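You operate a simulated robot arm through the tools that you are given. There is no shell and no other tool. Be economical: measure what you need, move in short steps, check, and stop when the job is done.

You are at the controls of a simulated robot arm. One attempt, no reset.

## Task
Test the grey bobbin on the tester; set it on the pad the display names.
Fine: tester slider in, press the green button, tester slider out before lifting it; GOOD or HOLD pad. Leave the other bobbins.
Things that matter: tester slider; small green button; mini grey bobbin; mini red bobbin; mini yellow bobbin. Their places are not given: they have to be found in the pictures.

Only the result counts: the job must be done as asked and must still hold three seconds after the hand-in. Knocking over, shifting, dropping, spilling or breaking anything else fails it.

## Robot
A 7-joint arm with a two-finger parallel gripper, fixed in place. Base frame: the origin is at the foot of the arm, x ahead of it, y to its left, z up; the work surface is at about z = 760. Lengths are in mm, angles in rad, forces in N, time in s.
With the tool pointing down near the work surface it reaches from about 300 to 700 mm from the base axis. Its first joint turns from -1.152 to 1.152 rad. Payload 1.57 kg.
The TCP is the grasp point between the finger pads, 30 mm short of the fingertips. In the tool frame z runs along the fingers and y along their closing line. Largest opening 110 mm; finger width 24, thickness 12; the body of the gripper, 48 by 112 mm, starts 78 mm behind the TCP.
Orientation is that of the tool frame in the base frame, as a unit quaternion [x, y, z, w]. With the fingers straight down and closing along the base's y, the tool's x points along the base's -x, its y along +y and its z along -z.

## Interface
- The arm moves only by the tool apply_moves. Its argument "moves" is a list of rows, each a list of 7 numbers: the closure in counts, from 0 (fully open) to 255 (shut), then the shift along the tool's x, y, z in m, then the turn, a rotation vector about the tool's x, y, z in rad. In form: [[grip, x, y, z, rx, ry, rz], ...]. A call has 1 to 10 rows; each row is the pose to reach, as a shift and turn from the pose commanded when the call began, along the tool's axes at that moment. A row lasts 0.2 s, in which the tool goes at most 50 mm and 0.15 rad; a call with a longer step from one row to the next is refused whole, and so is a gripper value outside its range. A pose out of reach is approached as far as the arm can. The call stops where the force on the tool passes 50 N (or 10 N more than at its start, if that is more) or the arm is blocked; 0.2 s more then pass. The fingers move at their own pace (about 108 mm/s each) and stop on an object; they squeeze with about 33 N. The grip force told is the motor's: it shows also when the fingers shut on nothing. Time passes only in rows, and 0.2 s behind the last, so rows that repeat a pose let the fingers close. The reply holds the time, the measured pose of the TCP, the force on the tool along the base axes, the opening and the grip force, in the units named above and with some noise.
- Cameras (640 x 400 px; columns grow to the right, rows downward): "scene" is fixed at [163.6, -394.8, 1408.7]; the picture's right is [0.79, -0.61, 0.00], its down [-0.40, -0.52, -0.76] and it looks along [0.46, 0.60, -0.65] (base axes); focal length 338 px, centre (320, 200). "wrist" rides on the gripper at [-36, 0, -80] in the tool frame; the picture's right is [0.00, -1.00, 0.00], its down [0.97, 0.00, -0.24] and it looks along [0.24, 0.00, 0.97] (tool axes); focal length 218 px, centre (320, 200).
- camera(camera): a new picture of that camera. No time passes.
- measure_at(camera, pixels): for up to 12 pixels [column, row] of the newest picture of that camera ("zoom" is the newest enlarged one), the place [x, y, z] in the base frame of the surface seen there, good to about 3 mm, but the place of the scene camera against the robot may be out by one fixed shift of up to 18 mm in any direction. No time passes.
- zoom(camera, box): a new picture of the part [left, top, right, bottom] of that camera's present view, enlarged. No time passes.
- finish_job(): hands the job in; it is judged then, once.

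Keep the steps short. Do not move on a guess: measure, check each grasp and each placing, and mend mistakes. In all there are 80 turns and 38 pictures (those below and enlarged ones count). Leave the gripper open and the arm clear of the work at the hand-in unless told otherwise, and finish with a single line.

The tools are called after "Request:" as a command line: name --pt "numbers of a row" for each row, then --argument value for the rest, lists and objects as JSON in quotes. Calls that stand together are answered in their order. apply_moves: Moves the arm, as the interface text tells. Its arguments: {"type":"object","properties":{"moves":{"type":"array"}},"required":["moves"]} The other tools are called the same way: camera (camera) takes a picture; measure_at (camera, pixels) gives the place of the surface under pixels of a picture; zoom (camera, box) takes an enlarged picture of a part of a camera's view; finish_job () hands the job in.

At the start:

```text
t: 0.0
tcp_pos: [370.3, 132.7, 1126.0]
ee_rot: [0.0, 1.0, 0.0, 0.0]
force: [-0.5, 0.2, 0.3]
grip_width: 110.0
grasp_force: 0.0
```

scene: 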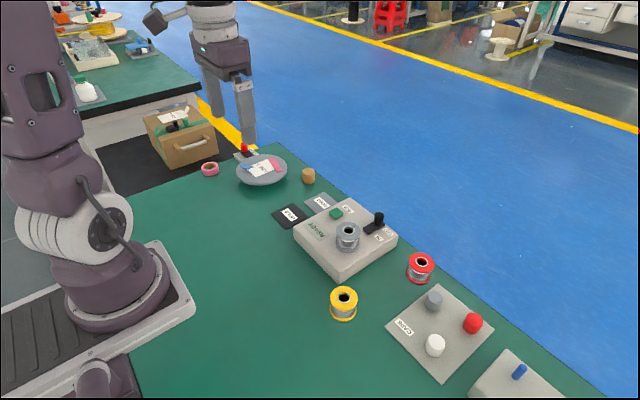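
wrist: 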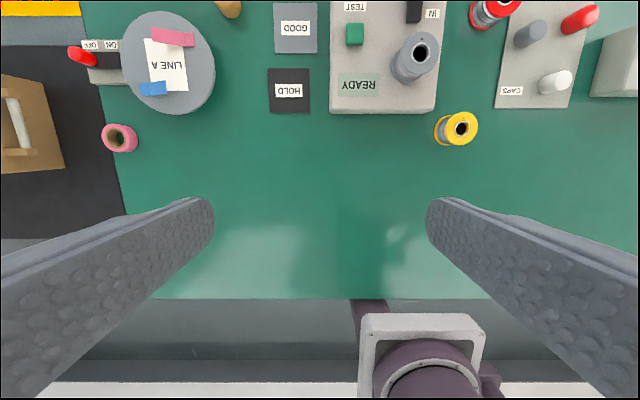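

The tester is in view with the grey bobbin on it, and the display reads READY. I'll zoom in on the tester from both cameras.

Request:
zoom --camera "scene" --box '[260, 170, 420, 290]'

Request:
zoom --camera "wrist" --box '[260, 0, 480, 150]'

Request:
measure_at --camera "wrist" --pixels '[[355, 34], [420, 52], [414, 12], [395, 95], [360, 85], [295, 28], [290, 90], [300, 180], [345, 60], [435, 60], [432, 14], [456, 130]]'

```text
3.33 times, centred on (340, 230) of scene
```

zoom: 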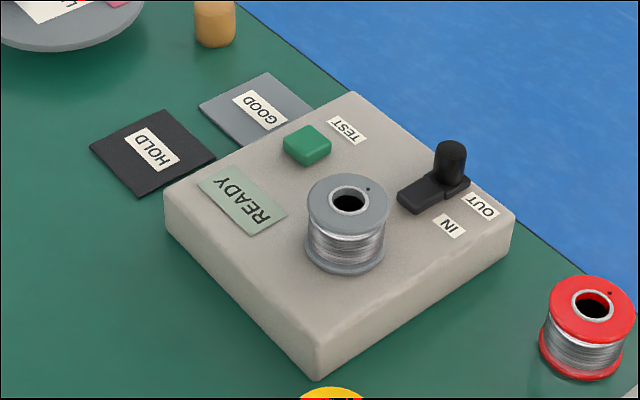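

```text
2.67 times, centred on (370, 75) of wrist
```

zoom: 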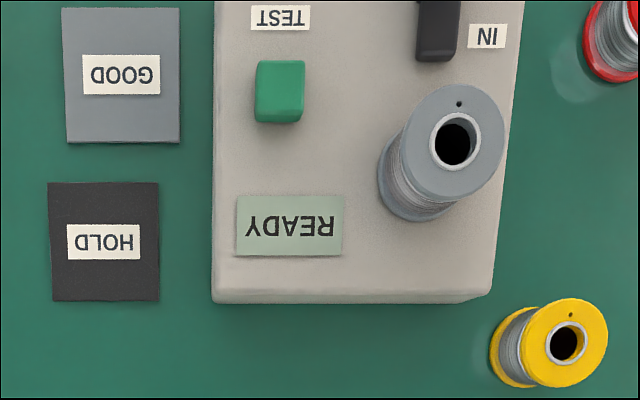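

```text
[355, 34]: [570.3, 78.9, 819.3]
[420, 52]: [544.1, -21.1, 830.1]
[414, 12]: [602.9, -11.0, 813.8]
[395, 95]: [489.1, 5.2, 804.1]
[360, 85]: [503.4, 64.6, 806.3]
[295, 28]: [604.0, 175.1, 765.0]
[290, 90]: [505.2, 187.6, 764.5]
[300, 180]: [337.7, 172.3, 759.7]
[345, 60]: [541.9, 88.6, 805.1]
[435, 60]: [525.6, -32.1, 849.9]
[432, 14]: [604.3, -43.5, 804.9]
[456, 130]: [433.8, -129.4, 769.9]
```

The bobbin stands at about (537, -27). The slider knob lies further out, at x around 620, mostly outside the wrist view. I'll move the camera over the tester while staying high.

Request:
apply_moves --pt "0 -0.038 -0.022 0.01 0 0 0" --pt "0 -0.076 -0.044 0.02 0 0 0" --pt "0 -0.114 -0.066 0.03 0 0 0" --pt "0 -0.152 -0.088 0.04 0 0 0" --pt "0 -0.19 -0.11 0.05 0 0 0" --pt "0 -0.19 -0.11 0.05 0 0 0"

Request:
camera --camera "wrist"

```text
t: 1.4
tcp_pos: [562.6, 23.8, 1075.6]
ee_rot: [0.0, 1.0, 0.0, 0.0]
force: [-0.1, -0.2, 0.1]
grip_width: 109.8
grasp_force: 0.0
```

```text
33 pictures are left
```

wrist: 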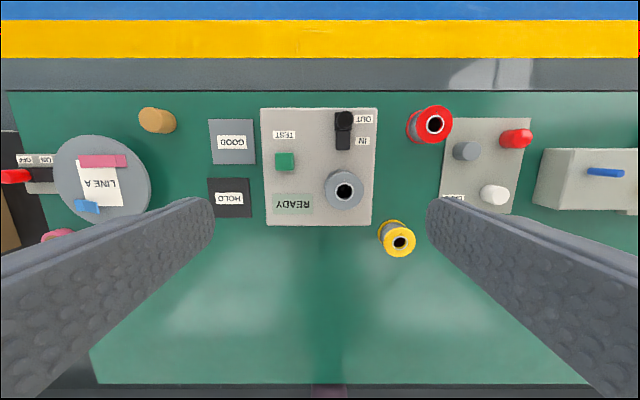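

Request:
zoom --camera "wrist" --box '[200, 95, 390, 235]'

Request:
measure_at --camera "wrist" --pixels '[[344, 117], [342, 145], [284, 161], [344, 178], [344, 204], [329, 190], [361, 190], [232, 128], [230, 211], [433, 120], [336, 118], [352, 118]]'

```text
2.86 times, centred on (295, 165) of wrist
```

zoom: 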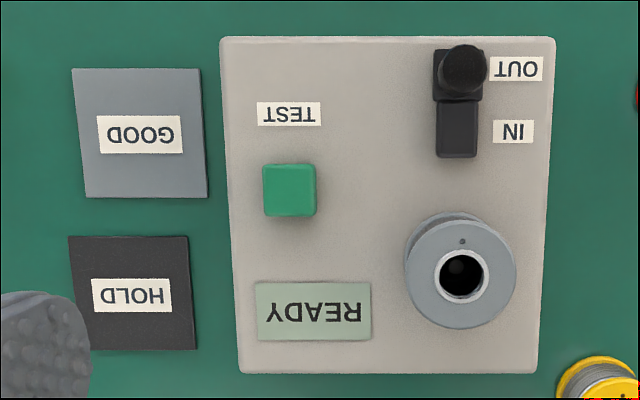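

```text
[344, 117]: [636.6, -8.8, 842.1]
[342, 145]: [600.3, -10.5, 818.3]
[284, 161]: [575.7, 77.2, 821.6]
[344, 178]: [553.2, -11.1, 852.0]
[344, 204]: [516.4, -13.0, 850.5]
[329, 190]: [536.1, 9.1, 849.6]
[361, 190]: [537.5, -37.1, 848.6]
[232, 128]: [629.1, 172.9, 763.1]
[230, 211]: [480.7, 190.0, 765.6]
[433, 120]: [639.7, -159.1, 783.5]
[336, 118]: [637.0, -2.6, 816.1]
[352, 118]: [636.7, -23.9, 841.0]
```

I'll refine the knob, button and bobbin positions from the zoomed picture.

Request:
measure_at --camera "zoom" --pixels '[[463, 68], [443, 65], [484, 65], [463, 50], [463, 84], [456, 150], [440, 95], [478, 95], [289, 190], [268, 190], [310, 190], [289, 212]]'

Request:
measure_at --camera "wrist" --pixels '[[212, 120], [252, 120], [232, 122], [232, 163], [208, 180], [250, 180], [230, 181], [230, 217], [398, 225], [398, 255]]'

```text
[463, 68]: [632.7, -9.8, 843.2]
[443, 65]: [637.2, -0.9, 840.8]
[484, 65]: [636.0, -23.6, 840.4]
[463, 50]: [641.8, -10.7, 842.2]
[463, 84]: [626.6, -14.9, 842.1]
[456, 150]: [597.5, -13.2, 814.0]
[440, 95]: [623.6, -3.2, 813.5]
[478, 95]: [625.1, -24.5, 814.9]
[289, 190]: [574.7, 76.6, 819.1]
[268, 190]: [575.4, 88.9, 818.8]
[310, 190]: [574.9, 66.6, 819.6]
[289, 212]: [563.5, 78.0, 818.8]
```

```text
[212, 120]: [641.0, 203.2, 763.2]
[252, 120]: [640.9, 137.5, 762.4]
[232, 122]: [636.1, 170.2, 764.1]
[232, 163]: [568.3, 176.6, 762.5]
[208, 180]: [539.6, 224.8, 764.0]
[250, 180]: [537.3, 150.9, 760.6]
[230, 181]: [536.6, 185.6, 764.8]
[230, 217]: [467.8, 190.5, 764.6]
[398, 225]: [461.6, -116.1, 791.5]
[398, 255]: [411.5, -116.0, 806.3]
```

The knob is at about (635, -12) with its top at z 842, and it slides toward -x. I'll move above it with the fingers part closed and go down to TCP z 875 first.

Request:
apply_moves --pt "60 -0.036 -0.018 0.02 0 0 0" --pt "110 -0.0725 -0.0358 0.05 0 0 0" --pt "110 -0.0725 -0.0358 0.095 0 0 0" --pt "110 -0.0725 -0.0358 0.14 0 0 0" --pt "110 -0.0725 -0.0358 0.175 0 0 0" --pt "110 -0.0725 -0.0358 0.19 0 0 0" --pt "110 -0.0725 -0.0358 0.19 0 0 0"

Request:
camera --camera "wrist"

```text
refused: row 2 steps farther than a row can; nothing moved
```

```text
31 pictures are left
```

wrist: 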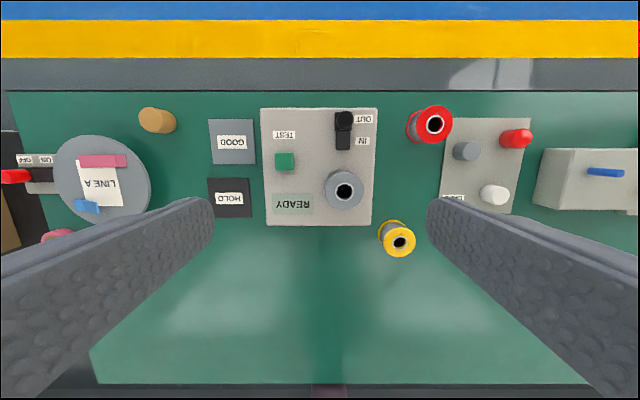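

That call was refused because one step was slightly too long. I'll repeat it with smaller steps.

Request:
apply_moves --pt "60 -0.036 -0.018 0.02 0 0 0" --pt "110 -0.0725 -0.0358 0.035 0 0 0" --pt "110 -0.0725 -0.0358 0.08 0 0 0" --pt "110 -0.0725 -0.0358 0.125 0 0 0" --pt "110 -0.0725 -0.0358 0.165 0 0 0" --pt "110 -0.0725 -0.0358 0.19 0 0 0" --pt "110 -0.0725 -0.0358 0.19 0 0 0"

Request:
camera --camera "wrist"

```text
t: 3.0
tcp_pos: [635.1, -13.5, 884.0]
ee_rot: [0.0, 1.0, 0.0, 0.0]
force: [0.0, 0.0, 0.2]
grip_width: 62.8
grasp_force: 0.1
```

```text
30 pictures are left
```

wrist: 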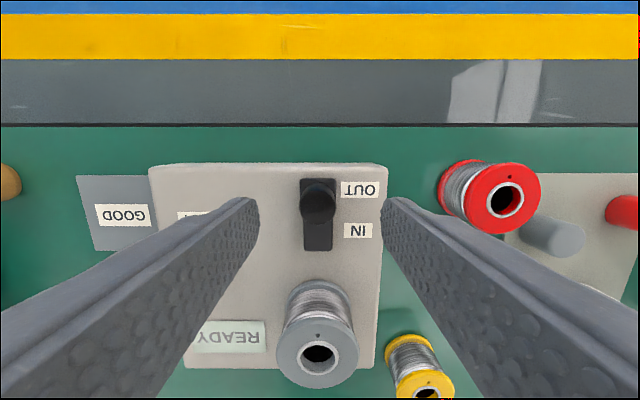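

Request:
measure_at --camera "wrist" --pixels '[[318, 205], [304, 205], [332, 205], [318, 190], [318, 218], [318, 183], [318, 245], [306, 300], [318, 340]]'

```text
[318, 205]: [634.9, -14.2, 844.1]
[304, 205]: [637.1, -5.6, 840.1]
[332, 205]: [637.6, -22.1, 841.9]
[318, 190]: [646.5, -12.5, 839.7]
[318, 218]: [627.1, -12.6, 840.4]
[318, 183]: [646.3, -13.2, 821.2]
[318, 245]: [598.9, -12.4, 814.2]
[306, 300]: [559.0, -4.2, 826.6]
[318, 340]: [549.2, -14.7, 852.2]
```

The knob at (636, -13) is centred between the fingers. I'll lower to z 852 and close on it.

Request:
apply_moves --pt "110 0 0 0.02 0 0 0" --pt "110 0 0 0.032 0 0 0" --pt "200 0 0 0.032 0 0 0" --pt "230 0 0 0.032 0 0 0" --pt "230 0 0 0.032 0 0 0"

```text
t: 4.2
tcp_pos: [633.4, -12.9, 851.6]
ee_rot: [0.0, 1.0, 0.001, 0.001]
force: [0.5, 3.8, -3.9]
grip_width: 22.5
grasp_force: 35.3
```

The knob is gripped at 22.5 mm. I'll slide it toward IN (base -x) in small steps.

Request:
apply_moves --pt "230 0.008 0 0 0 0 0" --pt "230 0.014 0 0 0 0 0" --pt "230 0.02 0 0 0 0 0" --pt "230 0.024 0 0 0 0 0"

Request:
zoom --camera "scene" --box '[260, 170, 420, 290]'

```text
t: 5.2
tcp_pos: [607.2, -11.4, 851.1]
ee_rot: [0.0, 1.0, 0.001, -0.002]
force: [0.8, 6.8, -26.7]
grip_width: 22.6
grasp_force: 35.5
```

```text
3.33 times, centred on (340, 230) of scene
```

zoom: 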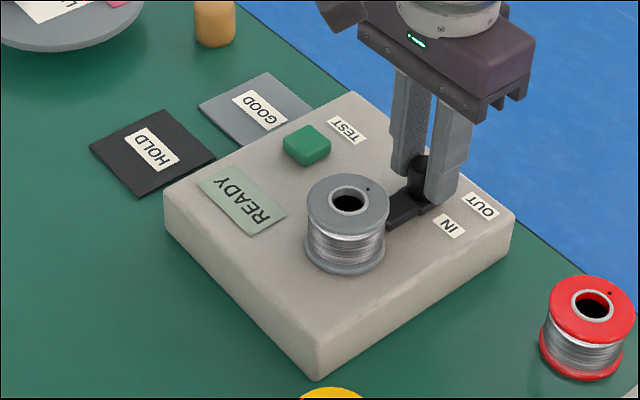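

It moved about 26 mm, and the slider tongue is now close to the bobbin. There's no end stop yet (Fx is 0.8), so I'll continue gently.

Request:
apply_moves --pt "230 0.003 0 0 0 0 0" --pt "230 0.006 0 0 0 0 0"

Request:
zoom --camera "scene" --box '[300, 190, 410, 260]'

```text
t: 5.8
tcp_pos: [605.2, -11.3, 855.0]
ee_rot: [-0.001, 1.0, -0.001, 0.005]
force: [24.2, 9.6, -13.8]
grip_width: 23.0
grasp_force: 35.0
```

```text
5.71 times, centred on (355, 225) of scene
```

zoom: 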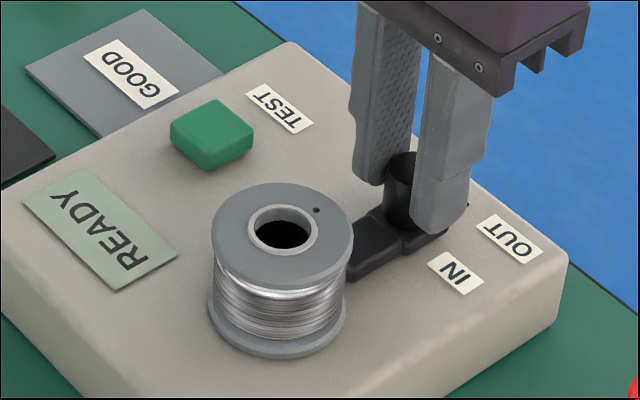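

The end stop is reached: Fx is 24 N and the knob sits beside IN. I'll release and rise.

Request:
apply_moves --pt "200 -0.003 0 0 0 0 0" --pt "110 -0.003 0 0 0 0 0" --pt "110 -0.003 0 0 0 0 0" --pt "110 -0.003 0 -0.03 0 0 0" --pt "110 -0.003 0 -0.07 0 0 0" --pt "110 -0.003 0 -0.07 0 0 0"

Request:
camera --camera "wrist"

```text
t: 7.2
tcp_pos: [604.6, -15.7, 922.9]
ee_rot: [0.0, 1.0, 0.001, 0.0]
force: [-0.6, -0.9, 0.3]
grip_width: 62.6
grasp_force: 0.1
```

```text
27 pictures are left
```

wrist: 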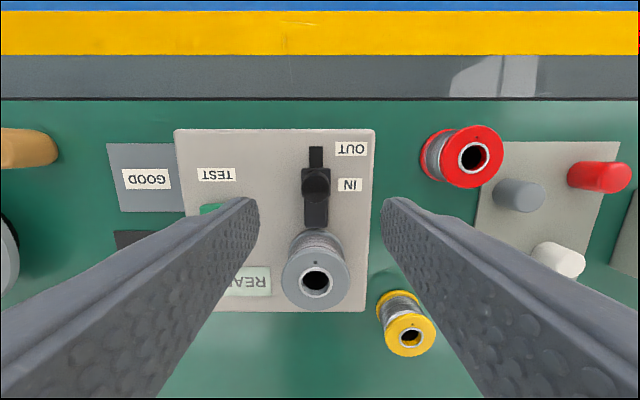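

The knob now sits by IN. Next I'll move above the button at (575, 77) with the fingers shut and go down to just above it.

Request:
apply_moves --pt "160 0.01 0.031 0 0 0 0" --pt "230 0.02 0.062 0 0 0 0" --pt "255 0.0296 0.093 0 0 0 0" --pt "255 0.0296 0.093 0.035 0 0 0" --pt "255 0.0296 0.093 0.067 0 0 0" --pt "255 0.0296 0.093 0.067 0 0 0"

Request:
zoom --camera "scene" --box '[280, 170, 400, 260]'

```text
t: 8.6
tcp_pos: [575.8, 79.3, 856.4]
ee_rot: [0.0, 1.0, 0.0, 0.0]
force: [-0.1, 0.3, -0.1]
grip_width: 0.0
grasp_force: 21.3
```

```text
4.44 times, centred on (340, 215) of scene
```

zoom: 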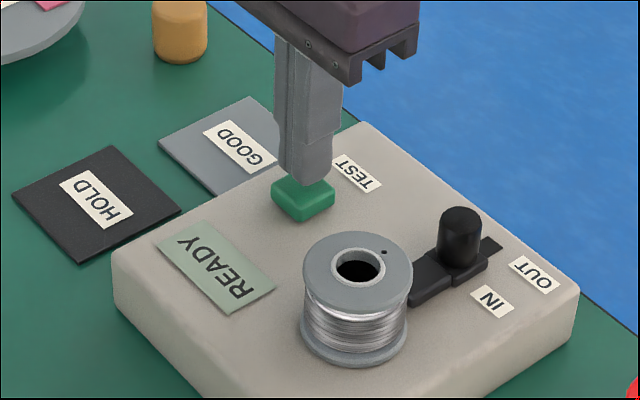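

The fingertips are above the green button, so I'll press it in small steps.

Request:
apply_moves --pt "255 0 0 0.004 0 0 0" --pt "255 0 0 0.007 0 0 0" --pt "255 0 0 0.009 0 0 0" --pt "255 0 0 0.011 0 0 0" --pt "255 0 0 0.013 0 0 0"

Request:
zoom --camera "scene" --box '[280, 170, 400, 260]'

```text
t: 9.8
tcp_pos: [575.0, 78.7, 841.6]
ee_rot: [0.0, 1.0, 0.0, 0.0]
force: [-0.1, 1.0, 4.6]
grip_width: 0.0
grasp_force: 21.7
```

```text
4.44 times, centred on (340, 215) of scene
```

zoom: 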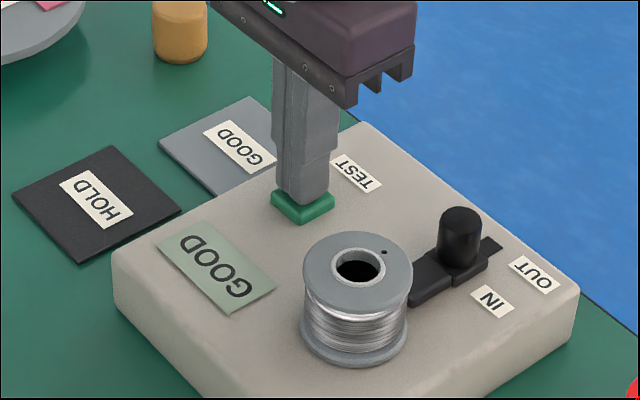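

The display reads GOOD. I'll rise off the button, go back above the knob with the fingers half open, and check again.

Request:
apply_moves --pt "255 0 0 -0.04 0 0 0" --pt "255 0 0 -0.075 0 0 0" --pt "200 -0.01 -0.031 -0.075 0 0 0" --pt "150 -0.02 -0.062 -0.075 0 0 0" --pt "110 -0.03 -0.0915 -0.075 0 0 0" --pt "110 -0.03 -0.0915 -0.075 0 0 0"

Request:
camera --camera "wrist"

Request:
zoom --camera "scene" --box '[280, 170, 400, 260]'

```text
t: 11.2
tcp_pos: [606.5, -12.9, 919.3]
ee_rot: [0.0, 1.0, 0.0, 0.0]
force: [-1.0, -0.4, -0.2]
grip_width: 62.7
grasp_force: 0.1
```

```text
24 pictures are left
```

wrist: 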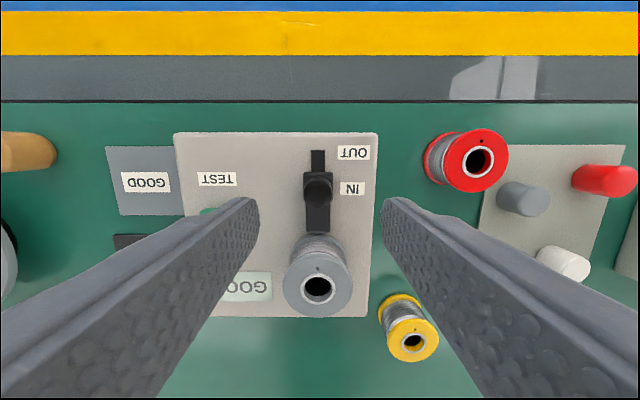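

```text
4.44 times, centred on (340, 215) of scene
```

zoom: 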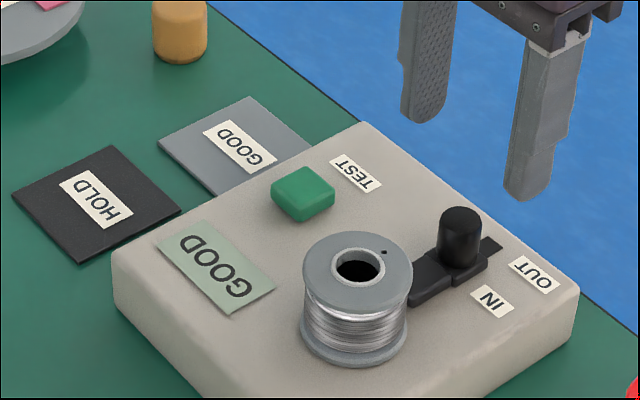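

Request:
measure_at --camera "wrist" --pixels '[[318, 184], [307, 184], [330, 184], [318, 174], [318, 195]]'

```text
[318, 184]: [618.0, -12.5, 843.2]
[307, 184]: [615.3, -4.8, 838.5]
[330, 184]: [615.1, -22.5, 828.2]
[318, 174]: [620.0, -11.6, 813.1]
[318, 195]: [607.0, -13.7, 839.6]
```

The knob is at about (613, -13). I'll align to it, lower to z 852 and grip.

Request:
apply_moves --pt "110 -0.006 0 0.03 0 0 0" --pt "110 -0.006 0 0.055 0 0 0" --pt "110 -0.006 0 0.067 0 0 0" --pt "200 -0.006 0 0.067 0 0 0" --pt "230 -0.006 0 0.067 0 0 0" --pt "230 -0.006 0 0.067 0 0 0"

```text
t: 12.6
tcp_pos: [611.7, -12.2, 852.3]
ee_rot: [0.0, 1.0, 0.001, 0.0]
force: [0.8, 7.1, -5.7]
grip_width: 23.0
grasp_force: 35.1
```

It's gripped at 23 mm. I'll slide it back OUT (base +x) until it stops.

Request:
apply_moves --pt "230 -0.008 0 0 0 0 0" --pt "230 -0.015 0 0 0 0 0" --pt "230 -0.021 0 0 0 0 0" --pt "230 -0.025 0 0 0 0 0" --pt "230 -0.028 0 0 0 0 0"

Request:
zoom --camera "scene" --box '[280, 170, 400, 260]'

```text
t: 13.8
tcp_pos: [638.9, -11.9, 851.5]
ee_rot: [0.0, 1.0, 0.0, -0.001]
force: [-16.3, 4.1, 21.7]
grip_width: 22.7
grasp_force: 34.5
```

```text
4.44 times, centred on (340, 215) of scene
```

zoom: 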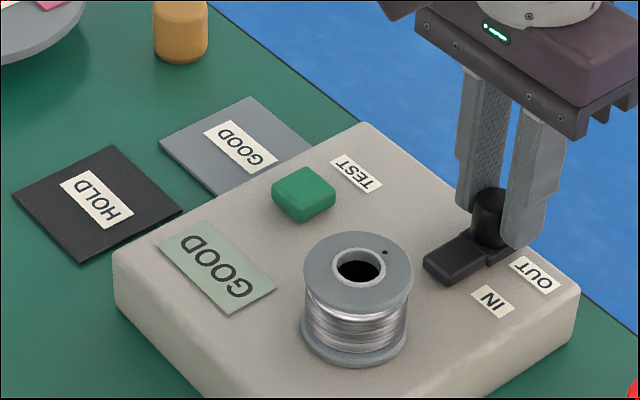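

It's at the OUT stop, with Fx at -16 N. I'll release, rise and move over the bobbin with the fingers wide open.

Request:
apply_moves --pt "200 0.002 0 0 0 0 0" --pt "110 0.002 0 0 0 0 0" --pt "110 0.002 0 0 0 0 0" --pt "110 0.002 0 -0.04 0 0 0" --pt "60 0.002 0 -0.08 0 0 0" --pt "40 0.045 0 -0.08 0 0 0" --pt "40 0.09 0 -0.08 0 0 0" --pt "40 0.105 0 -0.08 0 0 0" --pt "40 0.105 0 -0.08 0 0 0"

Request:
camera --camera "wrist"

```text
t: 15.8
tcp_pos: [536.9, -12.5, 930.9]
ee_rot: [0.0, 1.0, 0.0, 0.0]
force: [0.7, -0.2, 0.0]
grip_width: 92.5
grasp_force: 0.0
```

```text
21 pictures are left
```

wrist: 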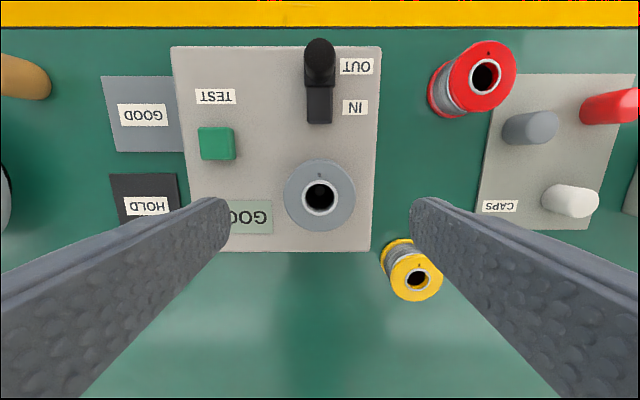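

Request:
measure_at --camera "wrist" --pixels '[[287, 195], [352, 195], [319, 164], [319, 227], [319, 180], [319, 212], [319, 42], [319, 66], [107, 110], [178, 110], [143, 80], [143, 150]]'

```text
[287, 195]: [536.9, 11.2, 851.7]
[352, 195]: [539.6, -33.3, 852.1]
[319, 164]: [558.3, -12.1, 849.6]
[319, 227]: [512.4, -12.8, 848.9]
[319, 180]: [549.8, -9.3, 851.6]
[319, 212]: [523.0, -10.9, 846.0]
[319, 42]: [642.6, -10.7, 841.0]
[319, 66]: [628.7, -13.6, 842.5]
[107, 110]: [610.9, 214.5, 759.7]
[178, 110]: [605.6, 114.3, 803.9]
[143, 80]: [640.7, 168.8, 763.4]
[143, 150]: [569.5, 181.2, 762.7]
```

The slider is OUT, and the bobbin is centred at (536, -12) with its top at z 850. I'll lower to TCP z 840 and grip it.

Request:
apply_moves --pt "40 0 0.001 0.04 0 0 0" --pt "40 0 0.001 0.075 0 0 0" --pt "40 0 0.001 0.091 0 0 0" --pt "110 0 0.001 0.091 0 0 0" --pt "190 0 0.001 0.091 0 0 0" --pt "200 0 0.001 0.091 0 0 0" --pt "200 0 0.001 0.091 0 0 0"

```text
t: 17.4
tcp_pos: [538.1, -11.6, 840.9]
ee_rot: [0.0, 1.0, 0.001, 0.0]
force: [-0.3, 0.9, -0.1]
grip_width: 54.9
grasp_force: 33.1
```

It holds at 54.9 mm with 33 N. I'll lift straight up 30 mm, then further, and check.

Request:
apply_moves --pt "200 0 0 -0.01 0 0 0" --pt "200 0 0 -0.03 0 0 0" --pt "200 0 0 -0.06 0 0 0" --pt "200 0 0 -0.09 0 0 0" --pt "200 0 0 -0.09 0 0 0"

Request:
camera --camera "scene"

Request:
camera --camera "wrist"

```text
t: 18.6
tcp_pos: [533.8, -11.5, 928.5]
ee_rot: [0.0, 1.0, 0.001, 0.0]
force: [-0.6, 0.1, -0.8]
grip_width: 55.1
grasp_force: 32.8
```

```text
20 pictures are left
```

scene: 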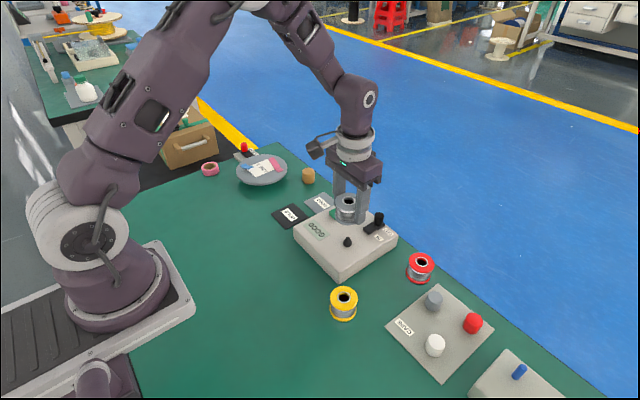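

```text
19 pictures are left
```

wrist: 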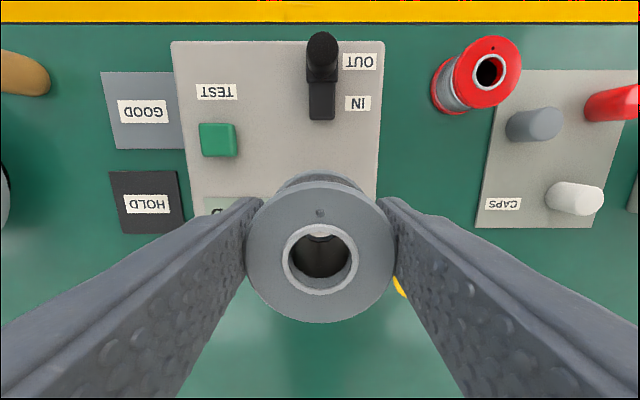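

The bobbin is held. Before I carry it, I'll measure the GOOD pad corners and the tester's edge in this wrist picture.

Request:
measure_at --camera "wrist" --pixels '[[104, 75], [168, 75], [113, 146], [181, 146], [172, 50], [190, 190], [136, 111], [140, 76], [148, 147], [320, 170], [177, 146]]'

```text
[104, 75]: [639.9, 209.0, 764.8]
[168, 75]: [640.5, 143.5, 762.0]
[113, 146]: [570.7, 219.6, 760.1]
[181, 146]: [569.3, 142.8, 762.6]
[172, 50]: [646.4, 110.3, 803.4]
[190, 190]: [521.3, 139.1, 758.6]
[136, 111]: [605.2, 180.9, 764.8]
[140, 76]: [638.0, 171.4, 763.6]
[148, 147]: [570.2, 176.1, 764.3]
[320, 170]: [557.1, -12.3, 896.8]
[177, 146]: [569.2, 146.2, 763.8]
```

The pad centre is about (605, 175) with its top at z 764. I'll carry the bobbin there at this height.

Request:
apply_moves --pt "200 -0.012 0.032 0 0 0 0" --pt "200 -0.026 0.07 0 0 0 0" --pt "200 -0.041 0.108 0 0 0 0" --pt "200 -0.055 0.146 0 0 0 0" --pt "200 -0.067 0.178 0 0 0 0" --pt "200 -0.07 0.187 0 0 0 0" --pt "200 -0.07 0.187 0 0 0 0"

Request:
camera --camera "wrist"

```text
t: 20.2
tcp_pos: [602.9, 177.6, 929.6]
ee_rot: [0.0, 1.0, 0.0, -0.001]
force: [-1.1, 1.3, -1.5]
grip_width: 54.8
grasp_force: 33.3
```

```text
18 pictures are left
```

wrist: 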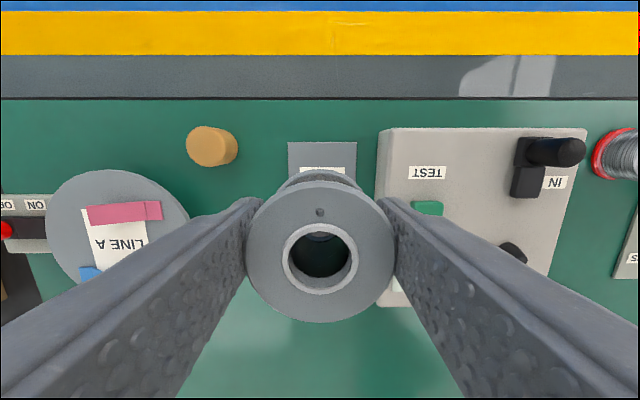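

The bobbin is over the pad. I'll lower it to about 20 mm above the surface, then check.

Request:
measure_at --camera "wrist" --pixels '[[290, 144], [355, 144], [322, 144], [384, 140], [320, 173]]'

Request:
apply_moves --pt "200 -0.001 -0.001 0.04 0 0 0" --pt "200 -0.001 -0.001 0.08 0 0 0" --pt "200 -0.001 -0.001 0.105 0 0 0" --pt "200 -0.001 -0.001 0.11 0 0 0" --pt "200 -0.001 -0.001 0.11 0 0 0"

Request:
zoom --camera "scene" --box '[260, 160, 400, 260]'

```text
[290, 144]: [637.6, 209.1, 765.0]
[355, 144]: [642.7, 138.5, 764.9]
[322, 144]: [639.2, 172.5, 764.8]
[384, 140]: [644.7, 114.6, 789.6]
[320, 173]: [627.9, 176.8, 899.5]
```

```text
t: 21.4
tcp_pos: [605.2, 175.7, 819.9]
ee_rot: [0.0, 1.0, 0.0, 0.0]
force: [-1.0, 0.1, -0.9]
grip_width: 55.0
grasp_force: 32.9
```

```text
4.00 times, centred on (330, 210) of scene
```

zoom: 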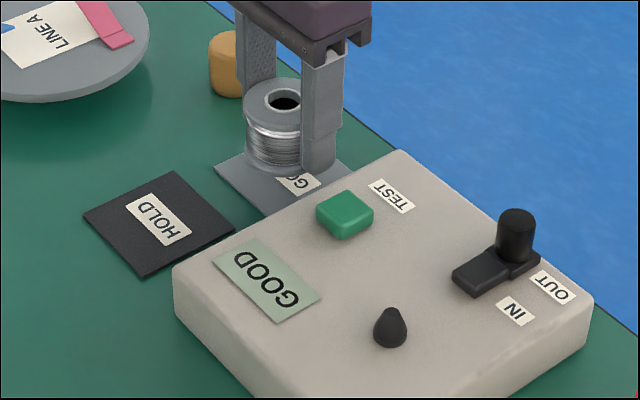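

Everything is clear, so I'll lower in small steps until it touches.

Request:
apply_moves --pt "200 0 0 0.01 0 0 0" --pt "200 0 0 0.014 0 0 0" --pt "200 0 0 0.017 0 0 0" --pt "200 0 0 0.019 0 0 0"

Request:
zoom --camera "scene" --box '[290, 170, 370, 230]'

```text
t: 22.4
tcp_pos: [605.2, 174.8, 801.9]
ee_rot: [-0.001, 1.0, 0.0, 0.0]
force: [0.3, -0.5, -1.4]
grip_width: 54.8
grasp_force: 33.3
```

```text
6.67 times, centred on (330, 200) of scene
```

zoom: 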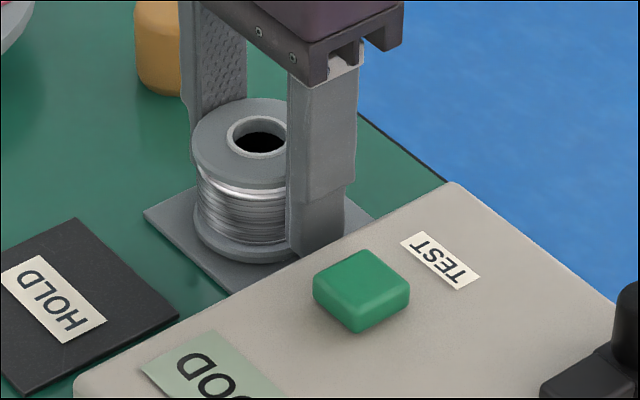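

There's no contact force yet, so I'll continue 1 mm at a time.

Request:
apply_moves --pt "200 0 0 0.001 0 0 0" --pt "200 0 0 0.002 0 0 0" --pt "200 0 0 0.002 0 0 0"

```text
t: 23.2
tcp_pos: [604.9, 174.7, 798.6]
ee_rot: [0.0, 1.0, 0.0, 0.0]
force: [-0.9, -0.2, 1.5]
grip_width: 55.0
grasp_force: 32.7
```

Request:
apply_moves --pt "200 0 0 0.001 0 0 0" --pt "200 0 0 0.002 0 0 0" --pt "200 0 0 0.002 0 0 0"

```text
t: 24.0
tcp_pos: [606.4, 174.9, 799.0]
ee_rot: [0.001, 1.0, 0.0, 0.002]
force: [1.1, -0.3, 8.2]
grip_width: 55.0
grasp_force: 32.9
stopped in row 3: the force on the tool passed its limit (the readings are from after the stop); the commanded pose is now the measured one
```

It's in contact with the pad. I'll open a little, keeping clear of the tester side, and then rise straight up.

Request:
apply_moves --pt "120 0 0 0 0 0 0" --pt "95 0 0 0 0 0 0" --pt "95 0 0 0 0 0 0" --pt "95 0 0 -0.03 0 0 0" --pt "95 0 0 -0.07 0 0 0" --pt "95 0 0 -0.11 0 0 0" --pt "60 0 0 -0.15 0 0 0" --pt "0 0 0 -0.19 0 0 0" --pt "0 0 0 -0.22 0 0 0"

Request:
camera --camera "scene"

Request:
camera --camera "wrist"

```text
t: 26.0
tcp_pos: [605.2, 175.8, 1020.7]
ee_rot: [0.0, 1.0, 0.0, 0.0]
force: [-0.9, -0.8, -0.3]
grip_width: 110.1
grasp_force: 0.0
```

```text
15 pictures are left
```

scene: 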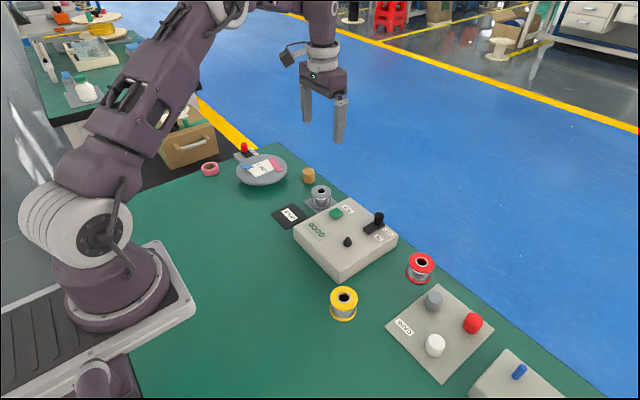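

```text
14 pictures are left
```

wrist: 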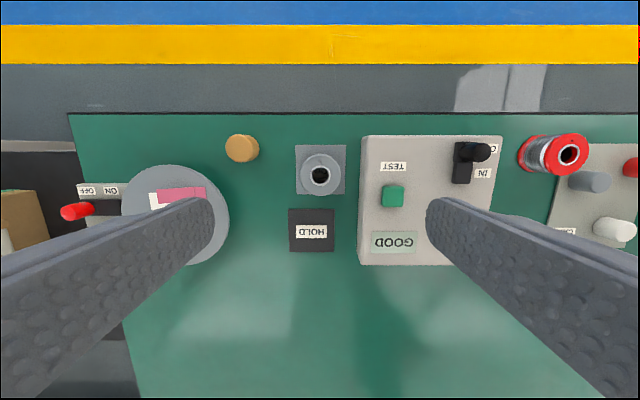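

The bobbin stands upright on the GOOD pad, the slider is OUT, the other bobbins haven't moved, and the gripper is open and clear. I'll hand it in.

Request:
finish_job

```text
The job is handed in.
```

The grey bobbin tested GOOD and now stands upright on the GOOD pad, with the slider back OUT and the other bobbins untouched.
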